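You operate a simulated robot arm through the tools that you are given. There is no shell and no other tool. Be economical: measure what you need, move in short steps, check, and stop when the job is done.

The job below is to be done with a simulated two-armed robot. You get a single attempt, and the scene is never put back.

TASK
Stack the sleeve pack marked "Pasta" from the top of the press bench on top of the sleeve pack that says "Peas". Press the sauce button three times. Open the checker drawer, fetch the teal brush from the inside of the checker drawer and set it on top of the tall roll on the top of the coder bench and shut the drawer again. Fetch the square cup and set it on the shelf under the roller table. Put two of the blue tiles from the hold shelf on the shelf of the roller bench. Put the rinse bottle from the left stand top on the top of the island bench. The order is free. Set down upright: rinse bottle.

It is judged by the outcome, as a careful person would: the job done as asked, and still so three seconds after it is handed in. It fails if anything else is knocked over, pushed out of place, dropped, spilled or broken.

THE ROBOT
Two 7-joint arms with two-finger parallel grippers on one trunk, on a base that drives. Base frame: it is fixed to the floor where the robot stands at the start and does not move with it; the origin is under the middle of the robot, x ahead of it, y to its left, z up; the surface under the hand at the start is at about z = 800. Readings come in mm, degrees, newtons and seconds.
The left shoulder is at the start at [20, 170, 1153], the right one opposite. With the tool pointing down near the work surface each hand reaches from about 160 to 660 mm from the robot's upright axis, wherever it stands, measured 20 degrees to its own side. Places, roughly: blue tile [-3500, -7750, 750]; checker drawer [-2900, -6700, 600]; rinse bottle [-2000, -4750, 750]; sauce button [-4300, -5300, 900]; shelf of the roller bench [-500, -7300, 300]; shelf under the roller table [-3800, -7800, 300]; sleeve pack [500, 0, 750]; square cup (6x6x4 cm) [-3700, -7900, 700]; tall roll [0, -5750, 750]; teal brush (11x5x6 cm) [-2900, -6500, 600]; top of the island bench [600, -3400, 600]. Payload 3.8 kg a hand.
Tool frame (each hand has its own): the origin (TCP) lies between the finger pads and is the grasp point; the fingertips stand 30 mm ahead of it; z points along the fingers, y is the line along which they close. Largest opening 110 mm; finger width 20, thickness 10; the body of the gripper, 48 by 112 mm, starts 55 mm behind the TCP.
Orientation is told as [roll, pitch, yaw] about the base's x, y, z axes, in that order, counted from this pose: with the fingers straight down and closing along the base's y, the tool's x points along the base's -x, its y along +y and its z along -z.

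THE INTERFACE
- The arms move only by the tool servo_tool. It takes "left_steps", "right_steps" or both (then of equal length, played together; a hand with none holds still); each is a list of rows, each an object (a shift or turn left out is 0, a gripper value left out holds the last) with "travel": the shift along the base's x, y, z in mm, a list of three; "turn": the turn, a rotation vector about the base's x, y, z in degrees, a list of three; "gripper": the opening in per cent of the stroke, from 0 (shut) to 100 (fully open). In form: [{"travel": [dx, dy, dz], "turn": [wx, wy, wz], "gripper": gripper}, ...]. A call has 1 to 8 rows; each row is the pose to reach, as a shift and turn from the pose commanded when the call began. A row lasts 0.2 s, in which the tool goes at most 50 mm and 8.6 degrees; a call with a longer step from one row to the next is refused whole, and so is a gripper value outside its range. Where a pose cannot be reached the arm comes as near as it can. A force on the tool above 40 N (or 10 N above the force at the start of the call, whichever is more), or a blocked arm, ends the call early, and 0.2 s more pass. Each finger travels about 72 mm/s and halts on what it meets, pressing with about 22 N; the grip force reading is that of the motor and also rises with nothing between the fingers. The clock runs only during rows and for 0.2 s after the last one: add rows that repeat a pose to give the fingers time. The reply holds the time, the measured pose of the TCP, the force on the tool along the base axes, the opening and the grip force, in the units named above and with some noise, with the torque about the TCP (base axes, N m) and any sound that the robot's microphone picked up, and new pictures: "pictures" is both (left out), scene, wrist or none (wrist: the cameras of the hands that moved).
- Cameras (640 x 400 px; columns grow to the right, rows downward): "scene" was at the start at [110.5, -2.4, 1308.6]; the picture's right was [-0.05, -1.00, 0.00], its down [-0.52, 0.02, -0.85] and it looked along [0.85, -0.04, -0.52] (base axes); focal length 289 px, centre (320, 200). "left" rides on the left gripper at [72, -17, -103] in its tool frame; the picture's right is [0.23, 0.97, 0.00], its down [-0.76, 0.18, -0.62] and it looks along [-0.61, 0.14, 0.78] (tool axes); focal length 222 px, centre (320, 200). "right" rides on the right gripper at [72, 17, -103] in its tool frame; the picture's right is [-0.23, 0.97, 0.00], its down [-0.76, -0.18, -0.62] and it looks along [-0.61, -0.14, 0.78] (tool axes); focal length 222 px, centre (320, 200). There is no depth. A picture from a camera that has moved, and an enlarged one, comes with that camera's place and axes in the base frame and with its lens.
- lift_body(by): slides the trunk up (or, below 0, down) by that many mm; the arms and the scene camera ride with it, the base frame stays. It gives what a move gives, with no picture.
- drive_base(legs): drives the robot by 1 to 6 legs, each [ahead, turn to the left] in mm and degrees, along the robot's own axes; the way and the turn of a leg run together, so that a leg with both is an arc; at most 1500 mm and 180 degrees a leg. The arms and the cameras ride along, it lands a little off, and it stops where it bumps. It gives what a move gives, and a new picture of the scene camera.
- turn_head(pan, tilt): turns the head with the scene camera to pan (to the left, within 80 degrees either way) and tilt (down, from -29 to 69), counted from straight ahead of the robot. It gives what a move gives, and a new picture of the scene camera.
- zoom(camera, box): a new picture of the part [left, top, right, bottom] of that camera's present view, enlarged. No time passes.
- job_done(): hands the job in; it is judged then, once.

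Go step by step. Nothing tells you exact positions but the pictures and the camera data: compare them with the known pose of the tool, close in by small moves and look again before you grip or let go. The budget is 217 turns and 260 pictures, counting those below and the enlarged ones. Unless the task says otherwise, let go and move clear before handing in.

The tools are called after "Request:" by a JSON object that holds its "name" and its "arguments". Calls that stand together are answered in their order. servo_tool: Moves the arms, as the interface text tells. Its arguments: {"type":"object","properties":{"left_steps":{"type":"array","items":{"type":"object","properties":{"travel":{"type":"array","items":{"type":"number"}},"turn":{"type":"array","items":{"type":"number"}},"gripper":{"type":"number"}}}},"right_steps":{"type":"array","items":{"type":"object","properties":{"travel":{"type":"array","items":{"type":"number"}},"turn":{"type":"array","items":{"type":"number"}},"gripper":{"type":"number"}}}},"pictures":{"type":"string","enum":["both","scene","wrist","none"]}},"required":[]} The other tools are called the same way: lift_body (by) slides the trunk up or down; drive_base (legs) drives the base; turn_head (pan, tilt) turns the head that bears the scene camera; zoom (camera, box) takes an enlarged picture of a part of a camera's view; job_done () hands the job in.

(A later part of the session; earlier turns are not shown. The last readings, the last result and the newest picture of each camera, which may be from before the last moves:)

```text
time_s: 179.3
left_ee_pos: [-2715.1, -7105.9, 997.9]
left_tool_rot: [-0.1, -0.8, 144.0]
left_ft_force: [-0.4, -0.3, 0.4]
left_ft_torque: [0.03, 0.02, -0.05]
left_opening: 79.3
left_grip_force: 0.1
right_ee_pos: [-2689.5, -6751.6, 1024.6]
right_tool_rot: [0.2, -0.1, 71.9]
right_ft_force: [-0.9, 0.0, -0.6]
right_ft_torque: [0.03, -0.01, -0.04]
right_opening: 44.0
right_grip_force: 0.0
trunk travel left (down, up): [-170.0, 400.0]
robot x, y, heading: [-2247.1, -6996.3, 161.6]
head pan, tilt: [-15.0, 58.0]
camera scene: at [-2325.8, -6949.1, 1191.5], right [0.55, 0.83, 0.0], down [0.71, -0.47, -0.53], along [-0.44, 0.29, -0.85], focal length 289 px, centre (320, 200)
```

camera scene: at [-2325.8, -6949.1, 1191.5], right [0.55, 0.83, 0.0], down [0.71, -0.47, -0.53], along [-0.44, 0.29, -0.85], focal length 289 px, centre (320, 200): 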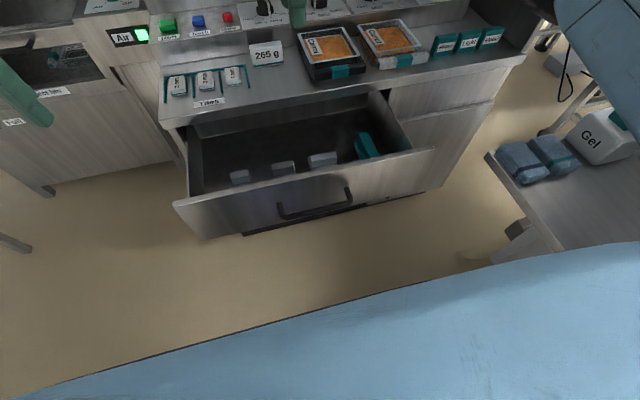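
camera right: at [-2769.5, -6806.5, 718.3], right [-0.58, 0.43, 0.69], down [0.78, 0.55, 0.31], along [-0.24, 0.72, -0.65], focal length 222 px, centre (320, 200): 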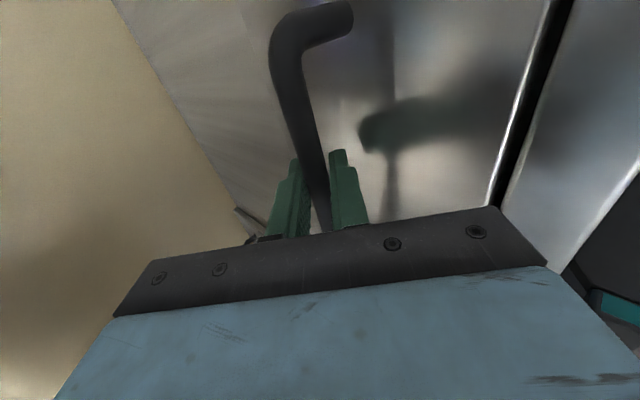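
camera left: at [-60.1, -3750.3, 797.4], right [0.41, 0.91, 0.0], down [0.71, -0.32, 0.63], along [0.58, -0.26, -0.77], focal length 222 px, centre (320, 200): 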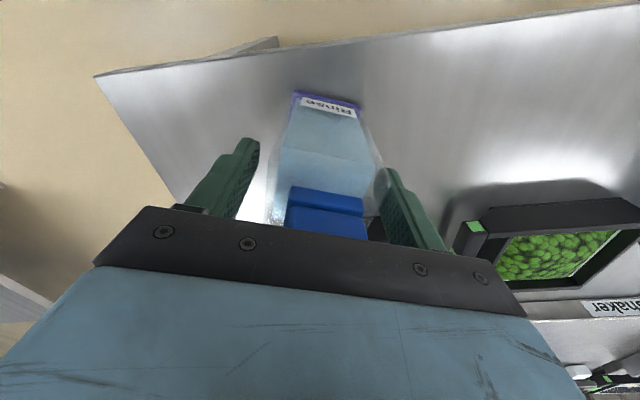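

Request:
{"name": "servo_tool", "arguments": {"right_steps": [{"travel": [-3, 40, -20], "gripper": 80}, {"travel": [-6, 80, -40], "gripper": 80}, {"travel": [-9, 120, -60]}, {"travel": [-10, 150, -85]}, {"travel": [-10, 170, -115]}, {"travel": [-10, 180, -140]}, {"travel": [-10, 180, -140]}], "pictures": "both"}}

Request:
{"name": "zoom", "arguments": {"camera": "right", "box": [160, 0, 480, 200]}}

```text
time_s: 180.9
left_ee_pos: [-2715.4, -7105.3, 997.5]
left_tool_rot: [0.0, -0.7, 144.0]
left_ft_force: [0.3, 0.1, 0.4]
left_ft_torque: [-0.02, -0.01, 0.03]
left_opening: 79.1
left_grip_force: 0.1
right_ee_pos: [-2699.3, -6570.9, 882.2]
right_tool_rot: [0.2, -0.3, 71.9]
right_ft_force: [0.2, 0.2, 0.5]
right_ft_torque: [0.0, -0.01, -0.01]
right_opening: 88.1
right_grip_force: 0.0
trunk travel left (down, up): [-170.0, 400.0]
robot x, y, heading: [-2250.1, -6996.2, 161.3]
head pan, tilt: [-15.0, 58.0]
camera scene: at [-2325.7, -6949.2, 1191.5], right [0.55, 0.83, 0.0], down [0.71, -0.47, -0.53], along [-0.44, 0.29, -0.85], focal length 289 px, centre (320, 200)
camera right: at [-2739.2, -6636.7, 985.2], right [-0.86, 0.52, 0.0], down [0.41, 0.67, 0.63], along [0.32, 0.54, -0.78], focal length 222 px, centre (320, 200)
```

scene: 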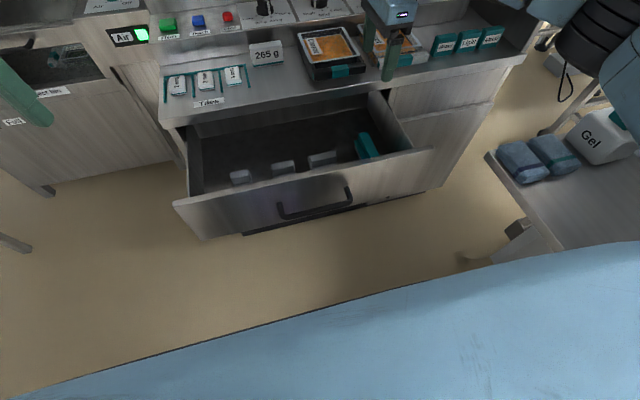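
right: 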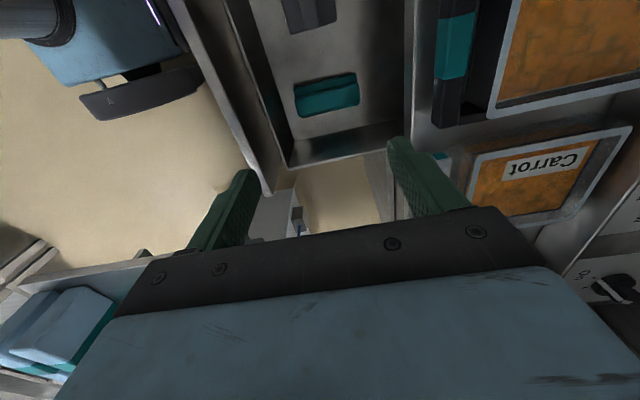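

```text
2.00 times, centred on (320, 100) of right
camera zoom: at [-2739.2, -6636.7, 985.2], right [-0.86, 0.52, 0.0], down [0.41, 0.67, 0.63], along [0.32, 0.54, -0.78], focal length 444 px, centre (320, 400)
```

zoom: 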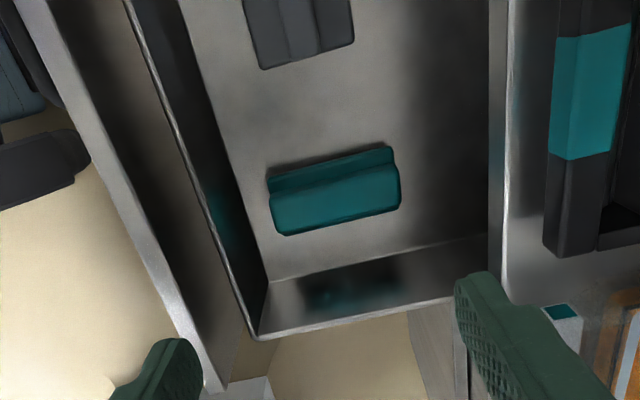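

The brush's long axis points along my forward direction, and its centre is at about [-2700, -6544] with top near z 600. I'll rotate the hand +89° so it closes across the brush.

Request:
{"name": "servo_tool", "arguments": {"right_steps": [{"travel": [0, 5, 0], "turn": [0, 0, 8.2]}, {"travel": [0, 10, 0], "turn": [0, 0, 16.4]}, {"travel": [0, 15, 0], "turn": [0, 0, 24.6]}, {"travel": [0, 20, 0], "turn": [0, 0, 32.8]}, {"travel": [0, 25, 0], "turn": [0, 0, 41]}, {"travel": [0, 27, 0], "turn": [0, 0, 49.2]}, {"travel": [0, 27, 0], "turn": [0, 0, 57.4]}], "pictures": "none"}}

Request:
{"name": "servo_tool", "arguments": {"right_steps": [{"travel": [0, 0, -15], "turn": [0, 0, 8]}, {"travel": [0, 0, -35], "turn": [0, 0, 16]}, {"travel": [0, 0, -60], "turn": [0, 0, 24]}, {"travel": [0, 0, -80], "turn": [0, 0, 31.5]}, {"travel": [0, 0, -80], "turn": [0, 0, 31.5]}], "pictures": "both"}}

```text
time_s: 182.5
left_ee_pos: [-2713.4, -7104.7, 997.5]
left_tool_rot: [0.0, -0.7, 143.9]
left_ft_force: [0.0, 0.3, 0.0]
left_ft_torque: [-0.01, -0.03, 0.01]
left_opening: 79.1
left_grip_force: 0.0
right_ee_pos: [-2699.2, -6546.2, 883.5]
right_tool_rot: [0.3, -0.3, 129.4]
right_ft_force: [-0.1, 0.3, 0.2]
right_ft_torque: [0.01, 0.01, -0.05]
right_opening: 88.0
right_grip_force: 0.1
trunk travel left (down, up): [-170.0, 400.0]
robot x, y, heading: [-2246.9, -6996.8, 161.6]
head pan, tilt: [-15.0, 58.0]
```

```text
time_s: 183.7
left_ee_pos: [-2715.3, -7103.5, 998.1]
left_tool_rot: [0.0, -0.6, 144.0]
left_ft_force: [-0.8, -0.2, -0.2]
left_ft_torque: [-0.01, 0.02, -0.01]
left_opening: 79.0
left_grip_force: 0.1
right_ee_pos: [-2699.8, -6546.5, 802.9]
right_tool_rot: [0.2, -0.3, 160.9]
right_ft_force: [0.2, 0.0, -0.2]
right_ft_torque: [0.0, -0.03, 0.02]
right_opening: 88.1
right_grip_force: 0.1
trunk travel left (down, up): [-170.0, 400.0]
robot x, y, heading: [-2246.5, -6996.1, 161.3]
head pan, tilt: [-15.0, 58.0]
camera scene: at [-2325.7, -6949.2, 1191.5], right [0.55, 0.83, 0.0], down [0.71, -0.47, -0.53], along [-0.44, 0.29, -0.85], focal length 289 px, centre (320, 200)
camera right: at [-2636.7, -6586.1, 905.3], right [-0.53, -0.85, 0.0], down [-0.66, 0.42, 0.63], along [-0.53, 0.33, -0.78], focal length 222 px, centre (320, 200)
```

scene: 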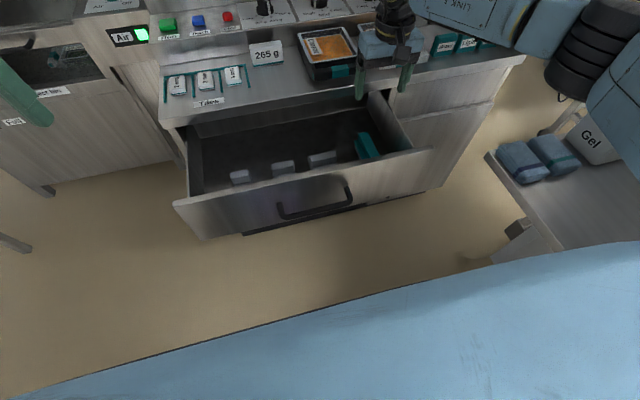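
right: 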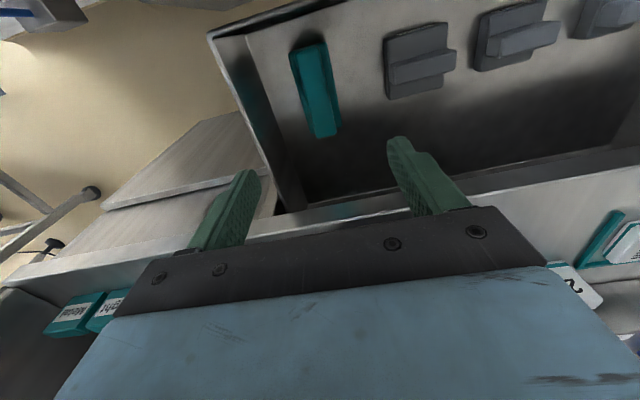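

Aligned at [-2698, -6544]. I'll descend to just above the brush.

Request:
{"name": "servo_tool", "arguments": {"right_steps": [{"travel": [1, 1, -40], "gripper": 76}, {"travel": [2, 2, -80]}, {"travel": [2, 2, -115]}, {"travel": [2, 2, -145]}, {"travel": [2, 2, -160]}, {"travel": [2, 2, -160]}], "pictures": "both"}}

```text
time_s: 185.1
left_ee_pos: [-2714.6, -7104.9, 998.0]
left_tool_rot: [-0.1, -0.7, 144.1]
left_ft_force: [0.3, -0.7, 0.5]
left_ft_torque: [-0.02, 0.01, -0.02]
left_opening: 79.2
left_grip_force: 0.0
right_ee_pos: [-2698.3, -6543.8, 642.3]
right_tool_rot: [0.2, -0.2, 160.9]
right_ft_force: [-0.2, -0.2, 0.1]
right_ft_torque: [0.0, -0.01, 0.0]
right_opening: 83.6
right_grip_force: 0.1
trunk travel left (down, up): [-170.0, 400.0]
robot x, y, heading: [-2246.1, -6999.8, 161.5]
head pan, tilt: [-15.0, 58.0]
camera scene: at [-2325.7, -6949.2, 1191.5], right [0.55, 0.83, 0.0], down [0.71, -0.47, -0.53], along [-0.44, 0.29, -0.85], focal length 289 px, centre (320, 200)
camera right: at [-2635.1, -6583.8, 744.9], right [-0.53, -0.85, 0.0], down [-0.66, 0.42, 0.63], along [-0.53, 0.33, -0.78], focal length 222 px, centre (320, 200)
```

scene: 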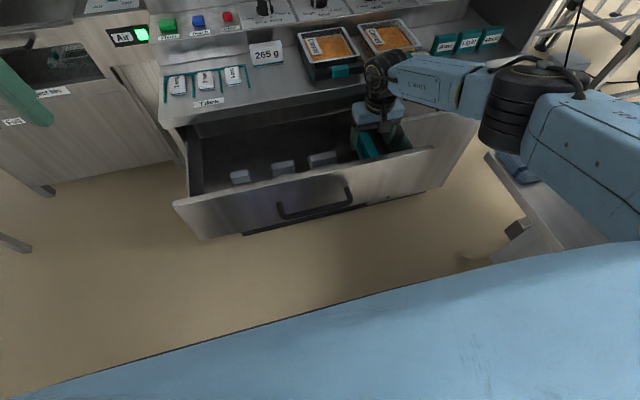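
right: 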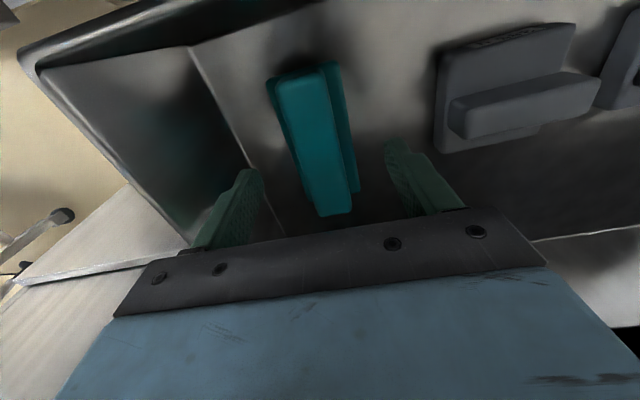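

The elbow has clearance. I'll descend the last 47 mm and grip.

Request:
{"name": "servo_tool", "arguments": {"right_steps": [{"travel": [0, 0, -20]}, {"travel": [0, 0, -36]}, {"travel": [0, 0, -47]}, {"travel": [0, 0, -47]}], "pictures": "wrist"}}

```text
time_s: 186.1
left_ee_pos: [-2714.2, -7103.6, 1000.2]
left_tool_rot: [0.0, -0.7, 144.1]
left_ft_force: [0.2, -0.5, -0.5]
left_ft_torque: [0.01, 0.01, -0.02]
left_opening: 79.3
left_grip_force: 0.0
right_ee_pos: [-2697.9, -6542.5, 596.2]
right_tool_rot: [0.0, -0.3, 160.8]
right_ft_force: [-0.1, -0.4, -0.9]
right_ft_torque: [0.01, -0.01, -0.01]
right_opening: 83.7
right_grip_force: 0.0
trunk travel left (down, up): [-170.0, 400.0]
robot x, y, heading: [-2244.5, -6993.8, 161.4]
head pan, tilt: [-15.0, 58.0]
camera right: at [-2634.4, -6583.5, 699.3], right [-0.53, -0.84, 0.0], down [-0.66, 0.42, 0.63], along [-0.53, 0.33, -0.78], focal length 222 px, centre (320, 200)
```

right: 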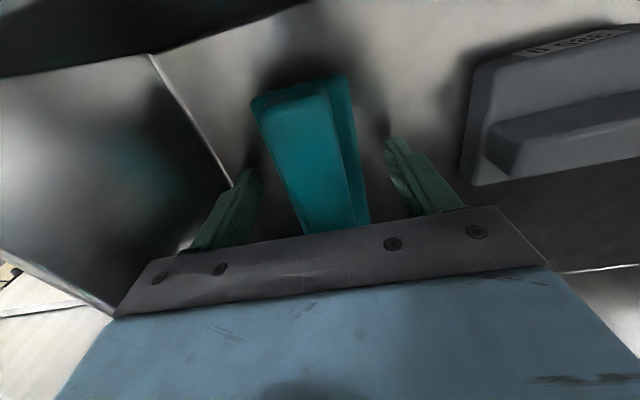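

Request:
{"name": "servo_tool", "arguments": {"right_steps": [{"gripper": 0}, {"gripper": 0}, {"gripper": 0}, {"gripper": 0}, {"travel": [0, 0, 3]}, {"travel": [0, 0, 8]}, {"travel": [0, 0, 16]}], "pictures": "wrist"}}

```text
time_s: 187.7
left_ee_pos: [-2715.5, -7104.0, 998.3]
left_tool_rot: [0.0, -0.7, 144.0]
left_ft_force: [-0.1, -0.3, -0.6]
left_ft_torque: [0.02, -0.01, 0.0]
left_opening: 79.2
left_grip_force: 0.0
right_ee_pos: [-2697.4, -6544.2, 613.7]
right_tool_rot: [0.2, -0.2, 160.8]
right_ft_force: [-0.8, 0.2, -0.7]
right_ft_torque: [-0.02, -0.01, 0.0]
right_opening: 49.6
right_grip_force: 22.1
trunk travel left (down, up): [-170.0, 400.0]
robot x, y, heading: [-2248.0, -6992.4, 161.4]
head pan, tilt: [-15.0, 58.0]
camera right: at [-2634.6, -6583.9, 715.3], right [-0.53, -0.85, 0.0], down [-0.66, 0.42, 0.63], along [-0.53, 0.33, -0.78], focal length 222 px, centre (320, 200)
```

right: 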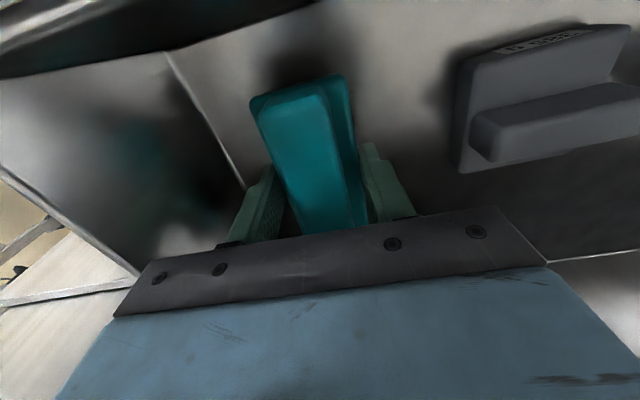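

The brush is held. I'll lift it straight out and tuck it.

Request:
{"name": "servo_tool", "arguments": {"right_steps": [{"travel": [0, 0, 30]}, {"travel": [0, 0, 65]}, {"travel": [0, 0, 105]}, {"travel": [0, 0, 145]}, {"travel": [0, 0, 185]}, {"travel": [0, 0, 225]}, {"travel": [0, 0, 265]}, {"travel": [0, 0, 300]}], "pictures": "none"}}

Request:
{"name": "servo_tool", "arguments": {"right_steps": [{"travel": [30, -15, 20]}, {"travel": [60, -30, 40]}, {"travel": [90, -45, 60]}, {"travel": [120, -55, 80]}, {"travel": [140, -60, 100]}, {"travel": [140, -60, 100]}], "left_steps": [{"travel": [0, 0, 0], "gripper": 0}, {"travel": [0, 0, 0], "gripper": 0}, {"travel": [10, 10, -10]}, {"travel": [20, 30, -20]}, {"travel": [30, 50, -30]}, {"travel": [30, 60, -40]}], "pictures": "both"}}

```text
time_s: 189.5
left_ee_pos: [-2715.8, -7105.6, 997.7]
left_tool_rot: [0.0, -0.7, 144.0]
left_ft_force: [-0.7, 0.0, 0.1]
left_ft_torque: [0.0, -0.02, -0.01]
left_opening: 79.2
left_grip_force: 0.0
right_ee_pos: [-2698.2, -6543.7, 911.6]
right_tool_rot: [0.1, -0.2, 160.8]
right_ft_force: [0.4, -0.2, -1.6]
right_ft_torque: [0.01, 0.03, -0.01]
right_opening: 49.2
right_grip_force: 22.6
trunk travel left (down, up): [-170.0, 400.0]
robot x, y, heading: [-2251.8, -6994.5, 161.5]
head pan, tilt: [-15.0, 58.0]
```

```text
time_s: 190.9
left_ee_pos: [-2683.6, -7044.2, 958.3]
left_tool_rot: [0.0, -0.7, 144.0]
left_ft_force: [0.0, -0.3, 0.2]
left_ft_torque: [0.02, 0.02, -0.02]
left_opening: 0.0
left_grip_force: 22.0
right_ee_pos: [-2554.6, -6602.6, 1012.4]
right_tool_rot: [0.1, -0.2, 160.8]
right_ft_force: [0.3, 0.1, -1.7]
right_ft_torque: [0.02, 0.03, 0.0]
right_opening: 49.5
right_grip_force: 21.8
trunk travel left (down, up): [-170.0, 400.0]
robot x, y, heading: [-2250.3, -6993.8, 161.5]
head pan, tilt: [-15.0, 58.0]
camera scene: at [-2325.9, -6949.0, 1191.4], right [0.55, 0.83, 0.0], down [0.71, -0.47, -0.53], along [-0.44, 0.29, -0.85], focal length 289 px, centre (320, 200)
camera right: at [-2492.0, -6642.9, 1115.5], right [-0.53, -0.85, 0.0], down [-0.66, 0.42, 0.63], along [-0.53, 0.33, -0.78], focal length 222 px, centre (320, 200)
camera left: at [-2614.0, -7075.0, 1062.2], right [-0.39, -0.92, 0.0], down [-0.71, 0.3, 0.63], along [-0.58, 0.25, -0.77], focal length 222 px, centre (320, 200)
```

scene: 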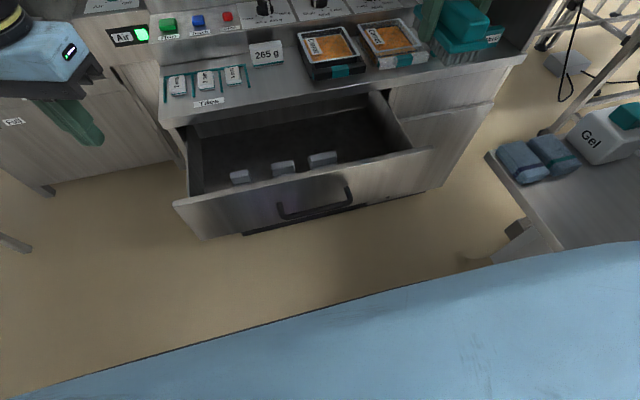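
right: 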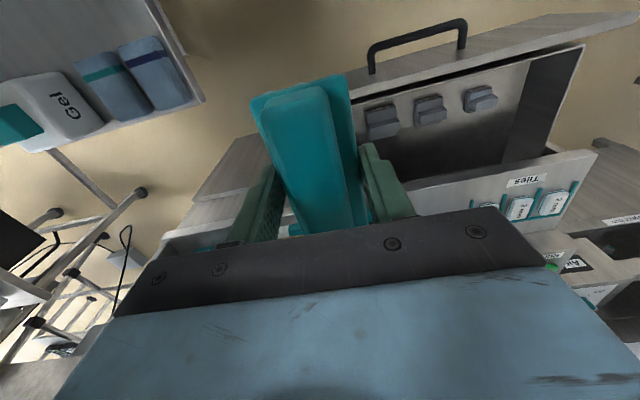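
left: 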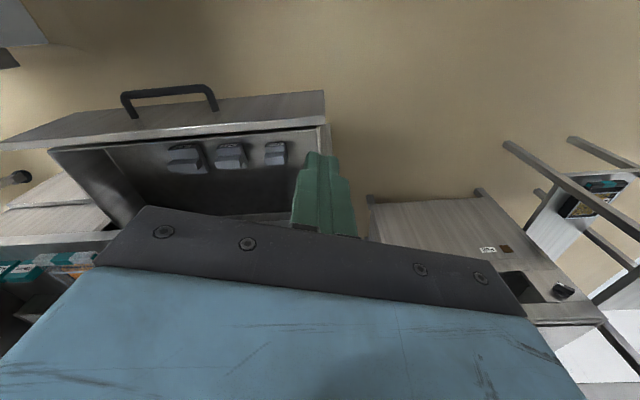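

I'll use the closed left hand, tilted 40° forward, to push the drawer front. First I bring it in front of the panel.

Request:
{"name": "servo_tool", "arguments": {"left_steps": [{"travel": [20, 10, -20], "turn": [1.6, 4.7, 0]}, {"travel": [40, 20, -50], "turn": [3.2, 9.5, 0]}, {"travel": [60, 35, -85], "turn": [4.8, 14.2, 0]}, {"travel": [75, 45, -125], "turn": [6.3, 19, 0]}, {"travel": [87, 55, -165], "turn": [7.9, 23.7, 0]}, {"travel": [87, 65, -205], "turn": [9.5, 28.4, 0]}, {"travel": [87, 75, -245], "turn": [11.1, 33.2, 0]}, {"travel": [87, 82, -278], "turn": [12.7, 38, 0]}], "pictures": "both"}}

```text
time_s: 192.7
left_ee_pos: [-2597.0, -6963.4, 680.9]
left_tool_rot: [14.3, -38.6, 138.7]
left_ft_force: [0.3, -0.7, 0.0]
left_ft_torque: [0.02, 0.01, 0.01]
left_opening: 0.0
left_grip_force: 21.6
right_ee_pos: [-2554.3, -6602.9, 1012.2]
right_tool_rot: [0.2, -0.1, 160.8]
right_ft_force: [1.0, -0.1, -0.5]
right_ft_torque: [0.02, -0.01, 0.02]
right_opening: 49.5
right_grip_force: 21.9
trunk travel left (down, up): [-170.0, 400.0]
robot x, y, heading: [-2245.1, -6995.0, 161.5]
head pan, tilt: [-15.0, 58.0]
camera scene: at [-2325.6, -6949.2, 1191.5], right [0.55, 0.83, 0.0], down [0.71, -0.47, -0.53], along [-0.44, 0.29, -0.85], focal length 289 px, centre (320, 200)
camera left: at [-2481.4, -7009.6, 712.1], right [-0.37, -0.93, 0.05], down [-0.15, 0.11, 0.98], along [-0.91, 0.36, -0.19], focal length 222 px, centre (320, 200)
```

scene: 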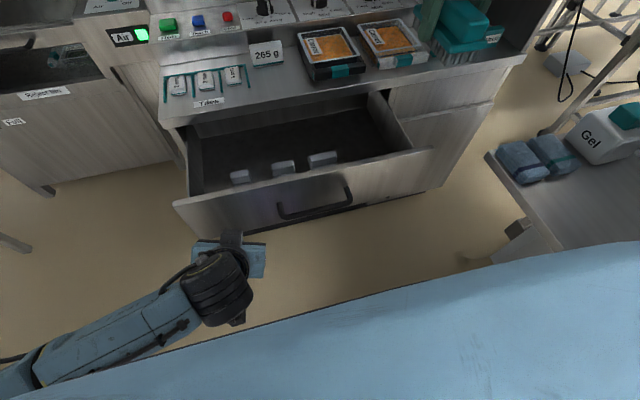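
left: 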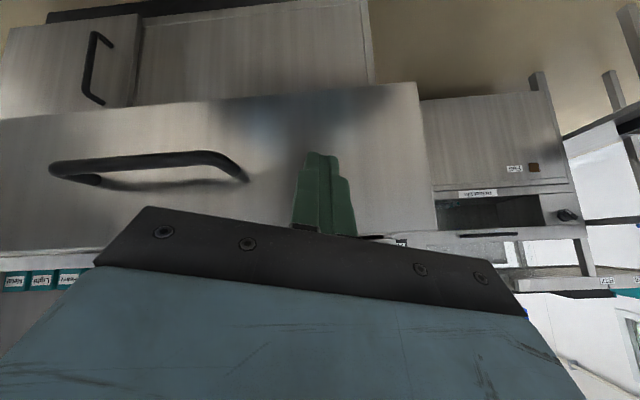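

Request:
{"name": "drive_base", "arguments": {"legs": [[170, 0]]}}

```text
time_s: 194.2
left_ee_pos: [-2757.6, -6909.4, 679.7]
left_tool_rot: [14.4, -38.6, 138.8]
left_ft_force: [-0.3, -0.3, -0.4]
left_ft_torque: [0.02, 0.0, 0.01]
left_opening: 0.0
left_grip_force: 22.4
right_ee_pos: [-2717.2, -6548.1, 1011.9]
right_tool_rot: [0.3, -0.3, 160.7]
right_ft_force: [-0.3, 0.3, -1.1]
right_ft_torque: [-0.02, -0.04, -0.02]
right_opening: 49.6
right_grip_force: 21.9
trunk travel left (down, up): [-170.0, 400.0]
robot x, y, heading: [-2410.8, -6940.9, 161.4]
head pan, tilt: [-15.0, 58.0]
camera scene: at [-2487.2, -6895.1, 1191.4], right [0.55, 0.83, 0.0], down [0.71, -0.47, -0.53], along [-0.44, 0.29, -0.85], focal length 289 px, centre (320, 200)
```

scene: 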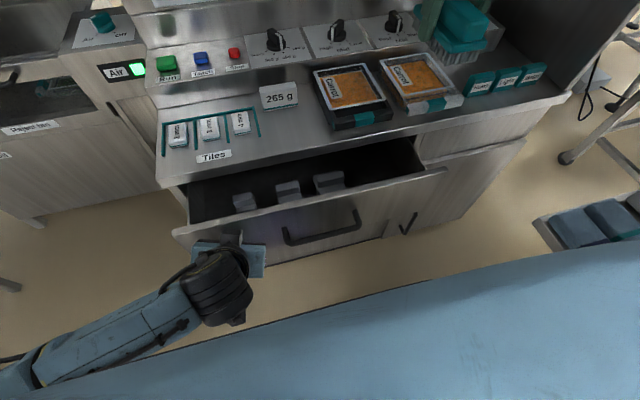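

Request:
{"name": "servo_tool", "arguments": {"left_steps": [{"travel": [-17, 5.7, 0]}, {"travel": [-34, 11.4, 0]}, {"travel": [-51, 17.1, 0]}, {"travel": [-68, 22.8, 0]}, {"travel": [-85, 28.5, 0]}, {"travel": [-102, 34.2, 0]}, {"travel": [-115, 38.5, 0]}, {"travel": [-125, 41.8, 0]}], "pictures": "both"}}

```text
time_s: 196.0
left_ee_pos: [-2873.1, -6870.4, 680.4]
left_tool_rot: [14.2, -38.0, 138.9]
left_ft_force: [20.1, -13.7, 16.0]
left_ft_torque: [-0.1, 0.18, 0.34]
left_opening: 0.0
left_grip_force: 22.1
right_ee_pos: [-2713.9, -6550.3, 1013.5]
right_tool_rot: [0.1, -0.3, 160.8]
right_ft_force: [-0.1, 0.6, -0.2]
right_ft_torque: [0.03, -0.01, -0.01]
right_opening: 49.3
right_grip_force: 21.4
trunk travel left (down, up): [-170.0, 400.0]
robot x, y, heading: [-2408.0, -6943.0, 161.4]
head pan, tilt: [-15.0, 58.0]
stopped in row 8 (left hand): the force on the tool passed its limit at 50 N (the readings are from after the stop); the commanded pose is now the measured one
camera scene: at [-2483.5, -6897.0, 1191.9], right [0.55, 0.83, 0.0], down [0.71, -0.47, -0.53], along [-0.44, 0.29, -0.85], focal length 289 px, centre (320, 200)
camera left: at [-2758.1, -6917.3, 713.6], right [-0.37, -0.93, 0.05], down [-0.17, 0.12, 0.98], along [-0.91, 0.36, -0.2], focal length 222 px, centre (320, 200)
```

scene: 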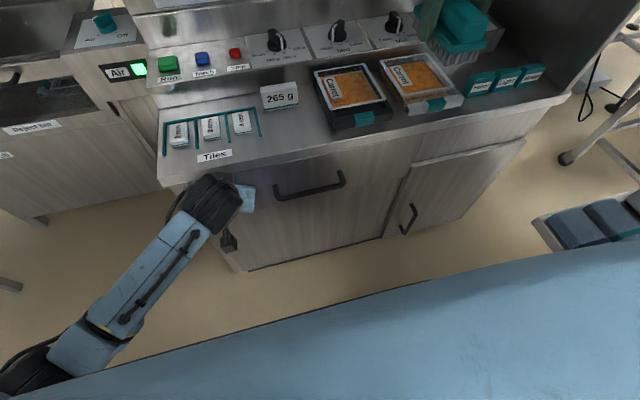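
left: 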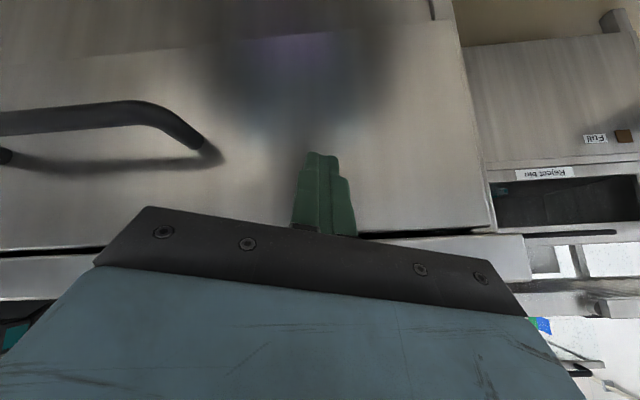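

The drawer is shut. I'll retract the left hand and straighten it.

Request:
{"name": "servo_tool", "arguments": {"left_steps": [{"travel": [20, -7, 0]}, {"travel": [45, -15, 0], "turn": [-1.6, -4.7, 0]}, {"travel": [75, -25, 15], "turn": [-3.2, -9.5, 0]}, {"travel": [100, -33, 40], "turn": [-4.8, -14.2, 0]}, {"travel": [110, -40, 80], "turn": [-6.3, -19, 0]}, {"travel": [110, -60, 120], "turn": [-7.9, -23.7, 0]}, {"travel": [110, -80, 160], "turn": [-9.5, -28.4, 0]}, {"travel": [110, -100, 200], "turn": [-11.1, -33.2, 0]}], "pictures": "none"}}

Request:
{"name": "servo_tool", "arguments": {"left_steps": [{"travel": [10, -20, 40], "turn": [-1.6, -4.7, 0], "gripper": 80}, {"travel": [10, -40, 80], "gripper": 80, "turn": [-1.6, -4.7, 2]}, {"travel": [10, -60, 120], "gripper": 80, "turn": [-1.6, -4.7, 8]}, {"travel": [10, -70, 150], "gripper": 80, "turn": [-1.6, -4.7, 14]}, {"travel": [10, -70, 170], "gripper": 80, "turn": [-1.6, -4.7, 17]}], "pictures": "none"}}

Request:
{"name": "drive_base", "arguments": {"legs": [[-450, 0]]}}

Request:
{"name": "turn_head", "arguments": {"pan": 25, "tilt": 20}}

```text
time_s: 197.8
left_ee_pos: [-2764.6, -6971.1, 878.4]
left_tool_rot: [1.5, -4.8, 143.8]
left_ft_force: [-0.5, 0.9, 0.1]
left_ft_torque: [-0.01, 0.05, 0.01]
left_opening: 0.1
left_grip_force: 22.3
right_ee_pos: [-2716.3, -6548.8, 1013.2]
right_tool_rot: [0.2, -0.3, 160.8]
right_ft_force: [0.0, 0.6, -1.2]
right_ft_torque: [-0.03, -0.03, 0.01]
right_opening: 49.3
right_grip_force: 22.2
trunk travel left (down, up): [-170.0, 400.0]
robot x, y, heading: [-2408.5, -6946.5, 161.5]
head pan, tilt: [-15.0, 58.0]
```

```text
time_s: 199.0
left_ee_pos: [-2755.9, -7039.8, 1049.3]
left_tool_rot: [0.7, 0.2, 160.9]
left_ft_force: [-0.4, 0.3, -0.3]
left_ft_torque: [0.0, 0.02, 0.0]
left_opening: 87.8
left_grip_force: 0.1
right_ee_pos: [-2715.8, -6549.4, 1012.6]
right_tool_rot: [0.2, -0.2, 160.8]
right_ft_force: [0.6, -0.8, -1.0]
right_ft_torque: [-0.01, 0.01, -0.01]
right_opening: 49.5
right_grip_force: 22.3
trunk travel left (down, up): [-170.0, 400.0]
robot x, y, heading: [-2409.1, -6941.3, 161.5]
head pan, tilt: [-15.0, 58.0]
```

```text
time_s: 201.7
left_ee_pos: [-2330.3, -7181.5, 1047.6]
left_tool_rot: [0.5, 0.0, 161.1]
left_ft_force: [-0.5, 0.7, 0.1]
left_ft_torque: [0.04, 0.02, 0.01]
left_opening: 88.1
left_grip_force: 0.0
right_ee_pos: [-2292.9, -6691.7, 1013.5]
right_tool_rot: [0.1, -0.2, 161.0]
right_ft_force: [-0.3, 0.4, -0.3]
right_ft_torque: [-0.04, 0.01, 0.01]
right_opening: 49.6
right_grip_force: 21.6
trunk travel left (down, up): [-170.0, 400.0]
robot x, y, heading: [-1981.7, -7084.0, 161.5]
head pan, tilt: [-15.0, 58.0]
camera scene: at [-2061.0, -7036.7, 1191.5], right [0.55, 0.84, 0.0], down [0.71, -0.46, -0.53], along [-0.44, 0.29, -0.85], focal length 289 px, centre (320, 200)
```

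scene: 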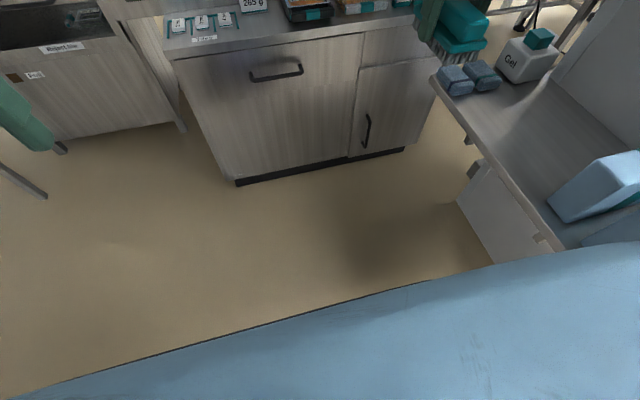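

```text
time_s: 202.8
left_ee_pos: [-2331.7, -7182.2, 1048.3]
left_tool_rot: [0.6, 0.1, 161.0]
left_ft_force: [-0.5, -0.7, -0.6]
left_ft_torque: [0.01, 0.01, -0.01]
left_opening: 88.1
left_grip_force: 0.1
right_ee_pos: [-2292.1, -6691.6, 1011.6]
right_tool_rot: [0.2, -0.2, 161.1]
right_ft_force: [-0.4, -0.9, -1.1]
right_ft_torque: [-0.02, -0.03, 0.01]
right_opening: 49.5
right_grip_force: 22.2
trunk travel left (down, up): [-170.0, 400.0]
robot x, y, heading: [-1985.6, -7080.6, 161.8]
head pan, tilt: [25.0, 20.0]
camera scene: at [-2096.2, -7085.3, 1247.2], right [-0.12, 0.99, 0.0], down [0.34, 0.04, -0.94], along [-0.93, -0.11, -0.34], focal length 289 px, centre (320, 200)
```

scene: 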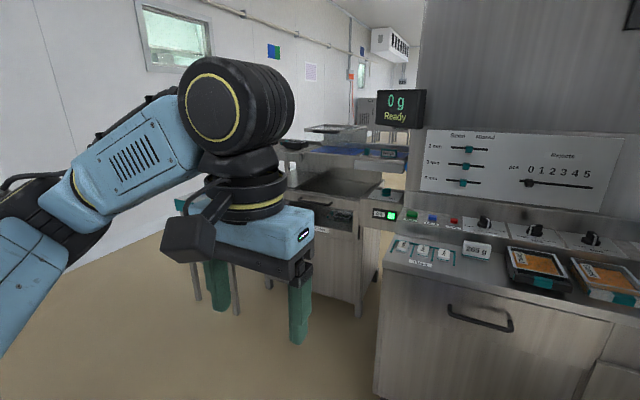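

Next I'll head to the Hold stand, south-west, to fetch a tile with the left hand.

Request:
{"name": "drive_base", "arguments": {"legs": [[0, 45], [800, 0], [0, -20]]}}

Request:
{"name": "turn_head", "arguments": {"pan": 0, "tilt": 30}}

```text
time_s: 210.2
left_ee_pos: [-2963.7, -7686.3, 1050.2]
left_tool_rot: [0.6, 0.1, -173.5]
left_ft_force: [-0.3, 0.2, -0.2]
left_ft_torque: [-0.01, 0.0, 0.01]
left_opening: 88.1
left_grip_force: 0.0
right_ee_pos: [-3140.1, -7227.3, 1012.3]
right_tool_rot: [0.1, -0.2, -173.5]
right_ft_force: [-0.4, -0.1, -1.5]
right_ft_torque: [-0.01, -0.03, -0.02]
right_opening: 49.5
right_grip_force: 22.7
trunk travel left (down, up): [-170.0, 400.0]
robot x, y, heading: [-2695.2, -7450.2, -172.7]
head pan, tilt: [25.0, 20.0]
camera scene: at [-2791.9, -7499.4, 1247.3], right [-0.53, 0.85, 0.0], down [0.29, 0.18, -0.94], along [-0.8, -0.5, -0.34], focal length 289 px, centre (320, 200)
```

scene: 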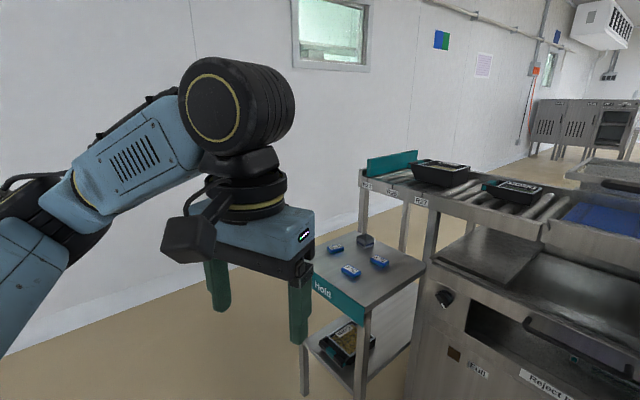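

```text
time_s: 211.1
left_ee_pos: [-2963.5, -7687.1, 1049.1]
left_tool_rot: [0.6, 0.1, -173.5]
left_ft_force: [0.8, -0.7, 0.7]
left_ft_torque: [-0.03, -0.02, -0.01]
left_opening: 87.8
left_grip_force: 0.0
right_ee_pos: [-3137.9, -7228.5, 1012.6]
right_tool_rot: [0.2, -0.3, -173.5]
right_ft_force: [0.0, -0.5, -1.0]
right_ft_torque: [-0.01, 0.0, 0.06]
right_opening: 49.7
right_grip_force: 22.1
trunk travel left (down, up): [-170.0, 400.0]
robot x, y, heading: [-2692.7, -7449.7, -172.9]
head pan, tilt: [0.0, 30.0]
camera scene: at [-2802.9, -7461.6, 1231.2], right [-0.13, 0.99, 0.0], down [0.5, 0.06, -0.87], along [-0.86, -0.11, -0.5], focal length 289 px, centre (320, 200)
```

scene: 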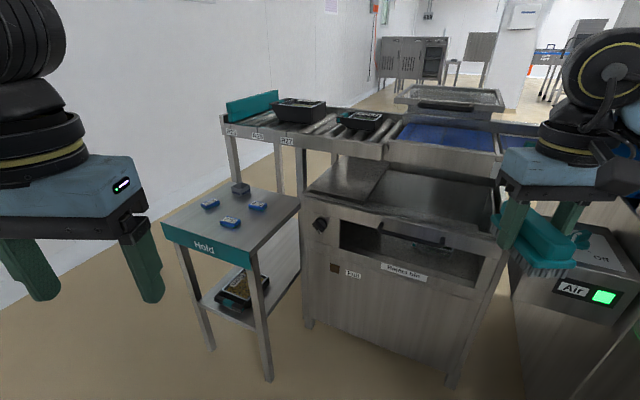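

Request:
{"name": "zoom", "arguments": {"camera": "scene", "box": [150, 80, 350, 380]}}

Request:
{"name": "zoom", "arguments": {"camera": "scene", "box": [160, 170, 310, 250]}}

```text
1.33 times, centred on (250, 230) of scene
camera zoom: at [-2802.9, -7461.6, 1231.2], right [-0.13, 0.99, 0.0], down [0.5, 0.06, -0.87], along [-0.86, -0.11, -0.5], focal length 385 px, centre (413, 160)
```

zoom: 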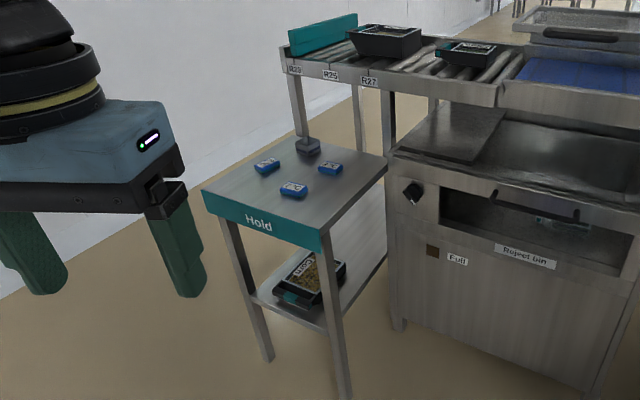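

```text
4.27 times, centred on (235, 210) of scene
camera zoom: at [-2802.9, -7461.6, 1231.2], right [-0.13, 0.99, 0.0], down [0.5, 0.06, -0.87], along [-0.86, -0.11, -0.5], focal length 1232 px, centre (683, 157)
```

zoom: 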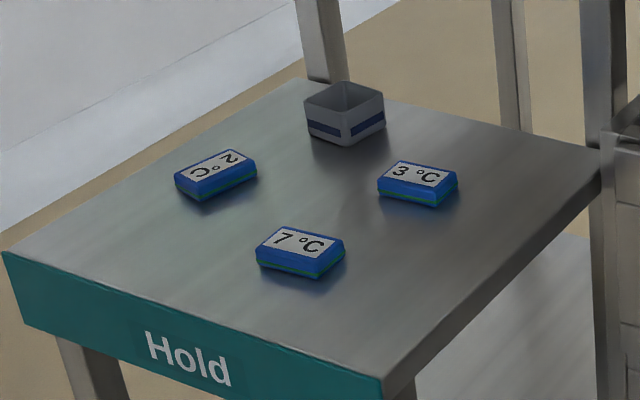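

The Hold shelf top is at about z 710, with tiles near [-3495,-7827], [-3595,-7772] and [-3590,-7936]. The square cup is near [-3682,-7862]. I'll move in front of it at heading 163°.

Request:
{"name": "drive_base", "arguments": {"legs": [[0, 44], [450, 0], [0, -68]]}}

Request:
{"name": "turn_head", "arguments": {"pan": 12, "tilt": 40}}

```text
time_s: 218.8
left_ee_pos: [-3329.5, -7899.7, 1048.8]
left_tool_rot: [0.6, 0.0, 161.6]
left_ft_force: [-0.5, 0.0, -0.5]
left_ft_torque: [-0.02, 0.02, 0.04]
left_opening: 87.9
left_grip_force: 0.1
right_ee_pos: [-3295.4, -7410.5, 1012.2]
right_tool_rot: [0.2, -0.3, 161.6]
right_ft_force: [-0.1, -0.5, -0.5]
right_ft_torque: [0.0, 0.02, -0.03]
right_opening: 49.6
right_grip_force: 22.2
trunk travel left (down, up): [-170.0, 400.0]
robot x, y, heading: [-2986.9, -7802.6, 162.5]
head pan, tilt: [0.0, 30.0]
camera scene: at [-3089.9, -7763.3, 1231.2], right [0.3, 0.95, 0.0], down [0.48, -0.15, -0.87], along [-0.83, 0.26, -0.5], focal length 289 px, centre (320, 200)
```

scene: 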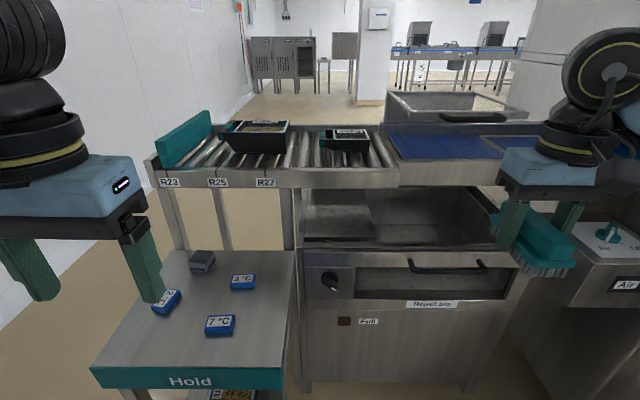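

```text
time_s: 219.5
left_ee_pos: [-3330.4, -7899.9, 1048.4]
left_tool_rot: [0.6, 0.0, 161.6]
left_ft_force: [0.1, -0.1, 0.1]
left_ft_torque: [-0.02, 0.01, 0.0]
left_opening: 88.0
left_grip_force: 0.1
right_ee_pos: [-3295.7, -7410.0, 1012.5]
right_tool_rot: [0.1, -0.2, 161.6]
right_ft_force: [-0.8, -0.3, -2.2]
right_ft_torque: [0.01, 0.0, -0.03]
right_opening: 49.3
right_grip_force: 21.7
trunk travel left (down, up): [-170.0, 400.0]
robot x, y, heading: [-2985.0, -7799.5, 162.5]
head pan, tilt: [12.0, 40.0]
camera scene: at [-3088.3, -7782.4, 1215.9], right [0.1, 1.0, 0.0], down [0.64, -0.06, -0.77], along [-0.76, 0.08, -0.64], focal length 289 px, centre (320, 200)
```

scene: 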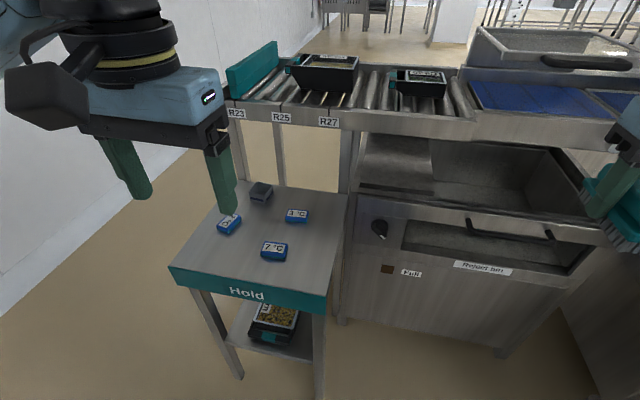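

I'll work from the left side of the roller table, where there is a corridor about 1.1 m wide. From there I can reach the cup, the lower shelf and a tile. First I'll raise the trunk, then drive round.

Request:
{"name": "lift_body", "arguments": {"by": 80}}

Request:
{"name": "drive_base", "arguments": {"legs": [[-60, 0], [0, 90], [860, 0], [0, -90]]}}

Request:
{"name": "turn_head", "arguments": {"pan": -30, "tilt": 35}}

```text
time_s: 220.7
left_ee_pos: [-3330.8, -7899.2, 1128.6]
left_tool_rot: [0.5, 0.1, 161.5]
left_ft_force: [-0.8, -0.2, 0.7]
left_ft_torque: [0.0, -0.04, -0.02]
left_opening: 88.0
left_grip_force: 0.0
right_ee_pos: [-3295.4, -7409.8, 1092.4]
right_tool_rot: [0.2, -0.2, 161.6]
right_ft_force: [0.7, -0.7, -1.6]
right_ft_torque: [0.0, 0.01, -0.01]
right_opening: 49.6
right_grip_force: 22.4
trunk travel left (down, up): [-250.0, 320.0]
robot x, y, heading: [-2983.5, -7796.0, 162.4]
head pan, tilt: [12.0, 40.0]
```

```text
time_s: 233.5
left_ee_pos: [-3486.1, -8787.6, 1129.5]
left_tool_rot: [0.7, 0.0, 166.3]
left_ft_force: [0.6, -0.2, -0.4]
left_ft_torque: [0.01, -0.01, 0.02]
left_opening: 87.9
left_grip_force: 0.1
right_ee_pos: [-3492.4, -8296.9, 1093.2]
right_tool_rot: [0.2, -0.2, 166.4]
right_ft_force: [-0.5, 0.5, -0.5]
right_ft_torque: [-0.02, -0.01, 0.01]
right_opening: 49.4
right_grip_force: 21.8
trunk travel left (down, up): [-250.0, 320.0]
robot x, y, heading: [-3150.3, -8656.3, 167.1]
head pan, tilt: [12.0, 40.0]
camera scene: at [-3254.8, -8649.9, 1295.8], right [0.02, 1.0, 0.0], down [0.64, -0.01, -0.77], along [-0.77, 0.01, -0.64], focal length 289 px, centre (320, 200)
```

scene: 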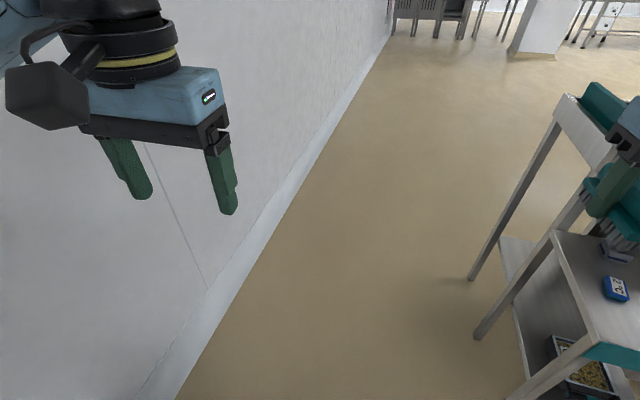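

```text
time_s: 234.6
left_ee_pos: [-3485.8, -8787.5, 1128.9]
left_tool_rot: [0.6, 0.0, 166.4]
left_ft_force: [-0.9, 0.5, 0.2]
left_ft_torque: [0.0, 0.0, 0.02]
left_opening: 87.9
left_grip_force: 0.1
right_ee_pos: [-3494.2, -8296.9, 1092.6]
right_tool_rot: [0.2, -0.2, 166.4]
right_ft_force: [0.5, -0.3, -1.2]
right_ft_torque: [0.03, 0.01, 0.01]
right_opening: 49.4
right_grip_force: 21.9
trunk travel left (down, up): [-250.0, 320.0]
robot x, y, heading: [-3145.7, -8656.9, 166.7]
head pan, tilt: [-30.0, 35.0]
camera scene: at [-3234.5, -8591.5, 1303.4], right [0.68, 0.73, 0.0], down [0.42, -0.39, -0.82], along [-0.6, 0.56, -0.57], focal length 289 px, centre (320, 200)
```

scene: 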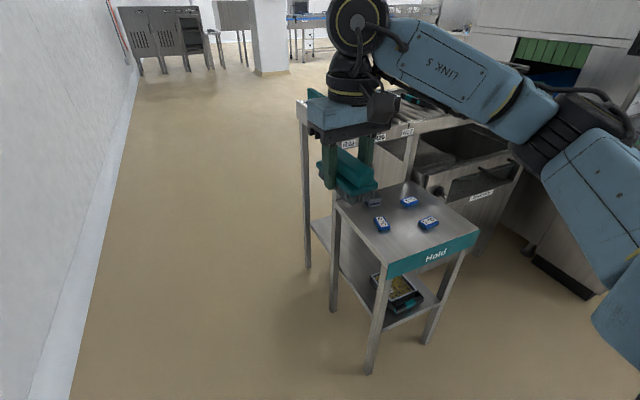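

Request:
{"name": "zoom", "arguments": {"camera": "scene", "box": [270, 150, 480, 380]}}

```text
1.74 times, centred on (375, 265) of scene
camera zoom: at [-3234.5, -8591.5, 1303.4], right [0.68, 0.73, 0.0], down [0.42, -0.39, -0.82], along [-0.6, 0.56, -0.57], focal length 502 px, centre (224, 87)
```

zoom: 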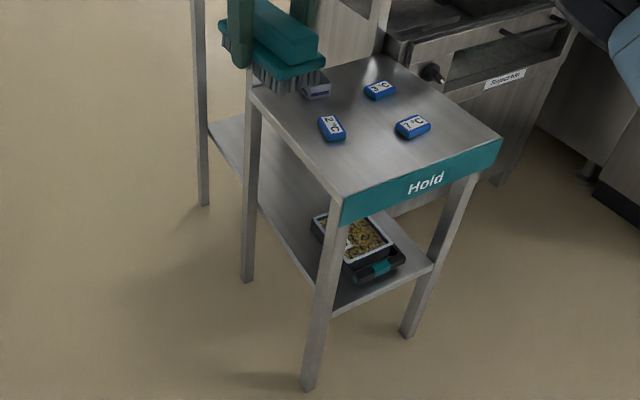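

The lower shelf is one continuous surface. The section under the roller table spans F≈1370–1690 behind the middle leg, open on this side. I'll drive alongside and face it.

Request:
{"name": "drive_base", "arguments": {"legs": [[0, -3.7], [720, 0], [0, -90]]}}

Request:
{"name": "turn_head", "arguments": {"pan": 5, "tilt": 45}}

```text
time_s: 242.8
left_ee_pos: [-3948.6, -8113.6, 1127.1]
left_tool_rot: [0.6, 0.0, 73.2]
left_ft_force: [0.2, -1.4, -0.5]
left_ft_torque: [0.03, 0.02, 0.01]
left_opening: 88.0
left_grip_force: 0.1
right_ee_pos: [-3456.5, -8134.9, 1092.4]
right_tool_rot: [0.1, -0.2, 73.3]
right_ft_force: [0.4, 0.2, -1.7]
right_ft_torque: [-0.04, 0.0, 0.01]
right_opening: 49.4
right_grip_force: 22.0
trunk travel left (down, up): [-250.0, 320.0]
robot x, y, heading: [-3837.1, -8458.6, 73.9]
head pan, tilt: [-30.0, 35.0]
camera scene: at [-3768.0, -8374.5, 1303.4], right [0.69, -0.72, 0.0], down [-0.41, -0.4, -0.82], along [0.59, 0.57, -0.57], focal length 289 px, centre (320, 200)
```

scene: 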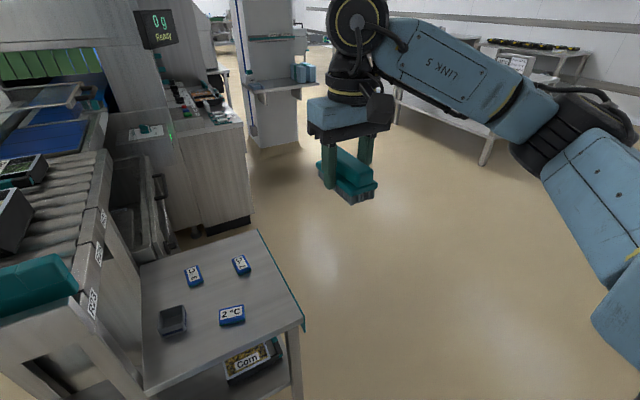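

```text
time_s: 243.8
left_ee_pos: [-3949.4, -8112.8, 1128.3]
left_tool_rot: [0.6, 0.0, 73.2]
left_ft_force: [0.4, 0.1, -0.8]
left_ft_torque: [0.0, -0.01, 0.01]
left_opening: 88.0
left_grip_force: 0.1
right_ee_pos: [-3458.5, -8133.9, 1092.6]
right_tool_rot: [0.1, -0.2, 73.4]
right_ft_force: [0.5, -0.3, -0.4]
right_ft_torque: [-0.01, 0.02, 0.0]
right_opening: 49.4
right_grip_force: 21.9
trunk travel left (down, up): [-250.0, 320.0]
robot x, y, heading: [-3837.0, -8457.8, 73.8]
head pan, tilt: [5.0, 45.0]
camera scene: at [-3815.9, -8355.8, 1288.6], right [0.98, -0.19, 0.0], down [-0.14, -0.69, -0.71], along [0.14, 0.69, -0.71], focal length 289 px, centre (320, 200)
```

scene: 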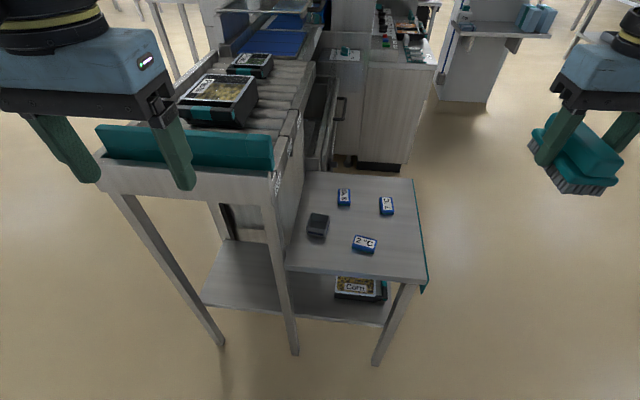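

The cup sits at about [-3724, -7878] on the Hold surface (z≈688). I'll move 110 mm closer and zoom.

Request:
{"name": "drive_base", "arguments": {"legs": [[110, 0]]}}

Request:
{"name": "zoom", "arguments": {"camera": "scene", "box": [260, 160, 440, 320]}}

```text
time_s: 245.0
left_ee_pos: [-3916.6, -8008.2, 1128.9]
left_tool_rot: [0.5, 0.1, 73.2]
left_ft_force: [0.6, 0.8, 0.0]
left_ft_torque: [-0.04, 0.02, 0.02]
left_opening: 87.7
left_grip_force: 0.0
right_ee_pos: [-3426.6, -8029.0, 1092.6]
right_tool_rot: [0.1, -0.2, 73.1]
right_ft_force: [0.8, -0.2, -1.1]
right_ft_torque: [-0.01, 0.03, 0.02]
right_opening: 49.4
right_grip_force: 21.7
trunk travel left (down, up): [-250.0, 320.0]
robot x, y, heading: [-3808.8, -8350.9, 73.7]
head pan, tilt: [5.0, 45.0]
camera scene: at [-3785.0, -8249.4, 1288.4], right [0.98, -0.19, 0.0], down [-0.14, -0.69, -0.71], along [0.14, 0.69, -0.71], focal length 289 px, centre (320, 200)
```

scene: 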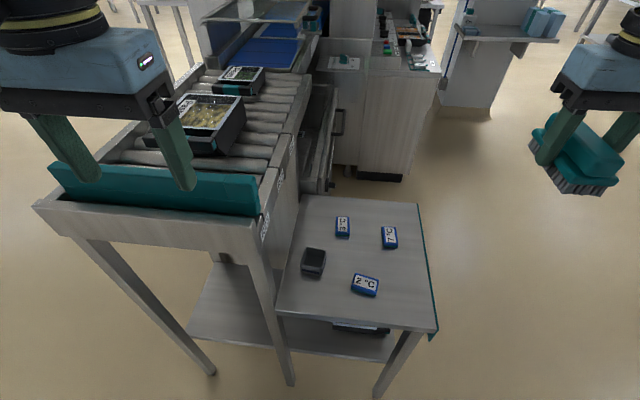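

```text
2.50 times, centred on (350, 240) of scene
camera zoom: at [-3785.0, -8249.4, 1288.4], right [0.98, -0.19, 0.0], down [-0.14, -0.69, -0.71], along [0.14, 0.69, -0.71], focal length 722 px, centre (245, 100)
```

zoom: 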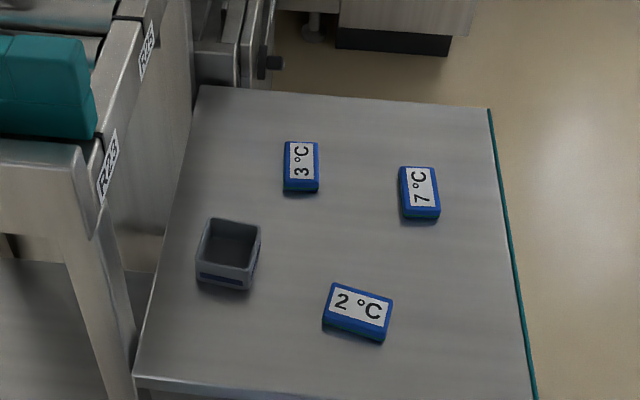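

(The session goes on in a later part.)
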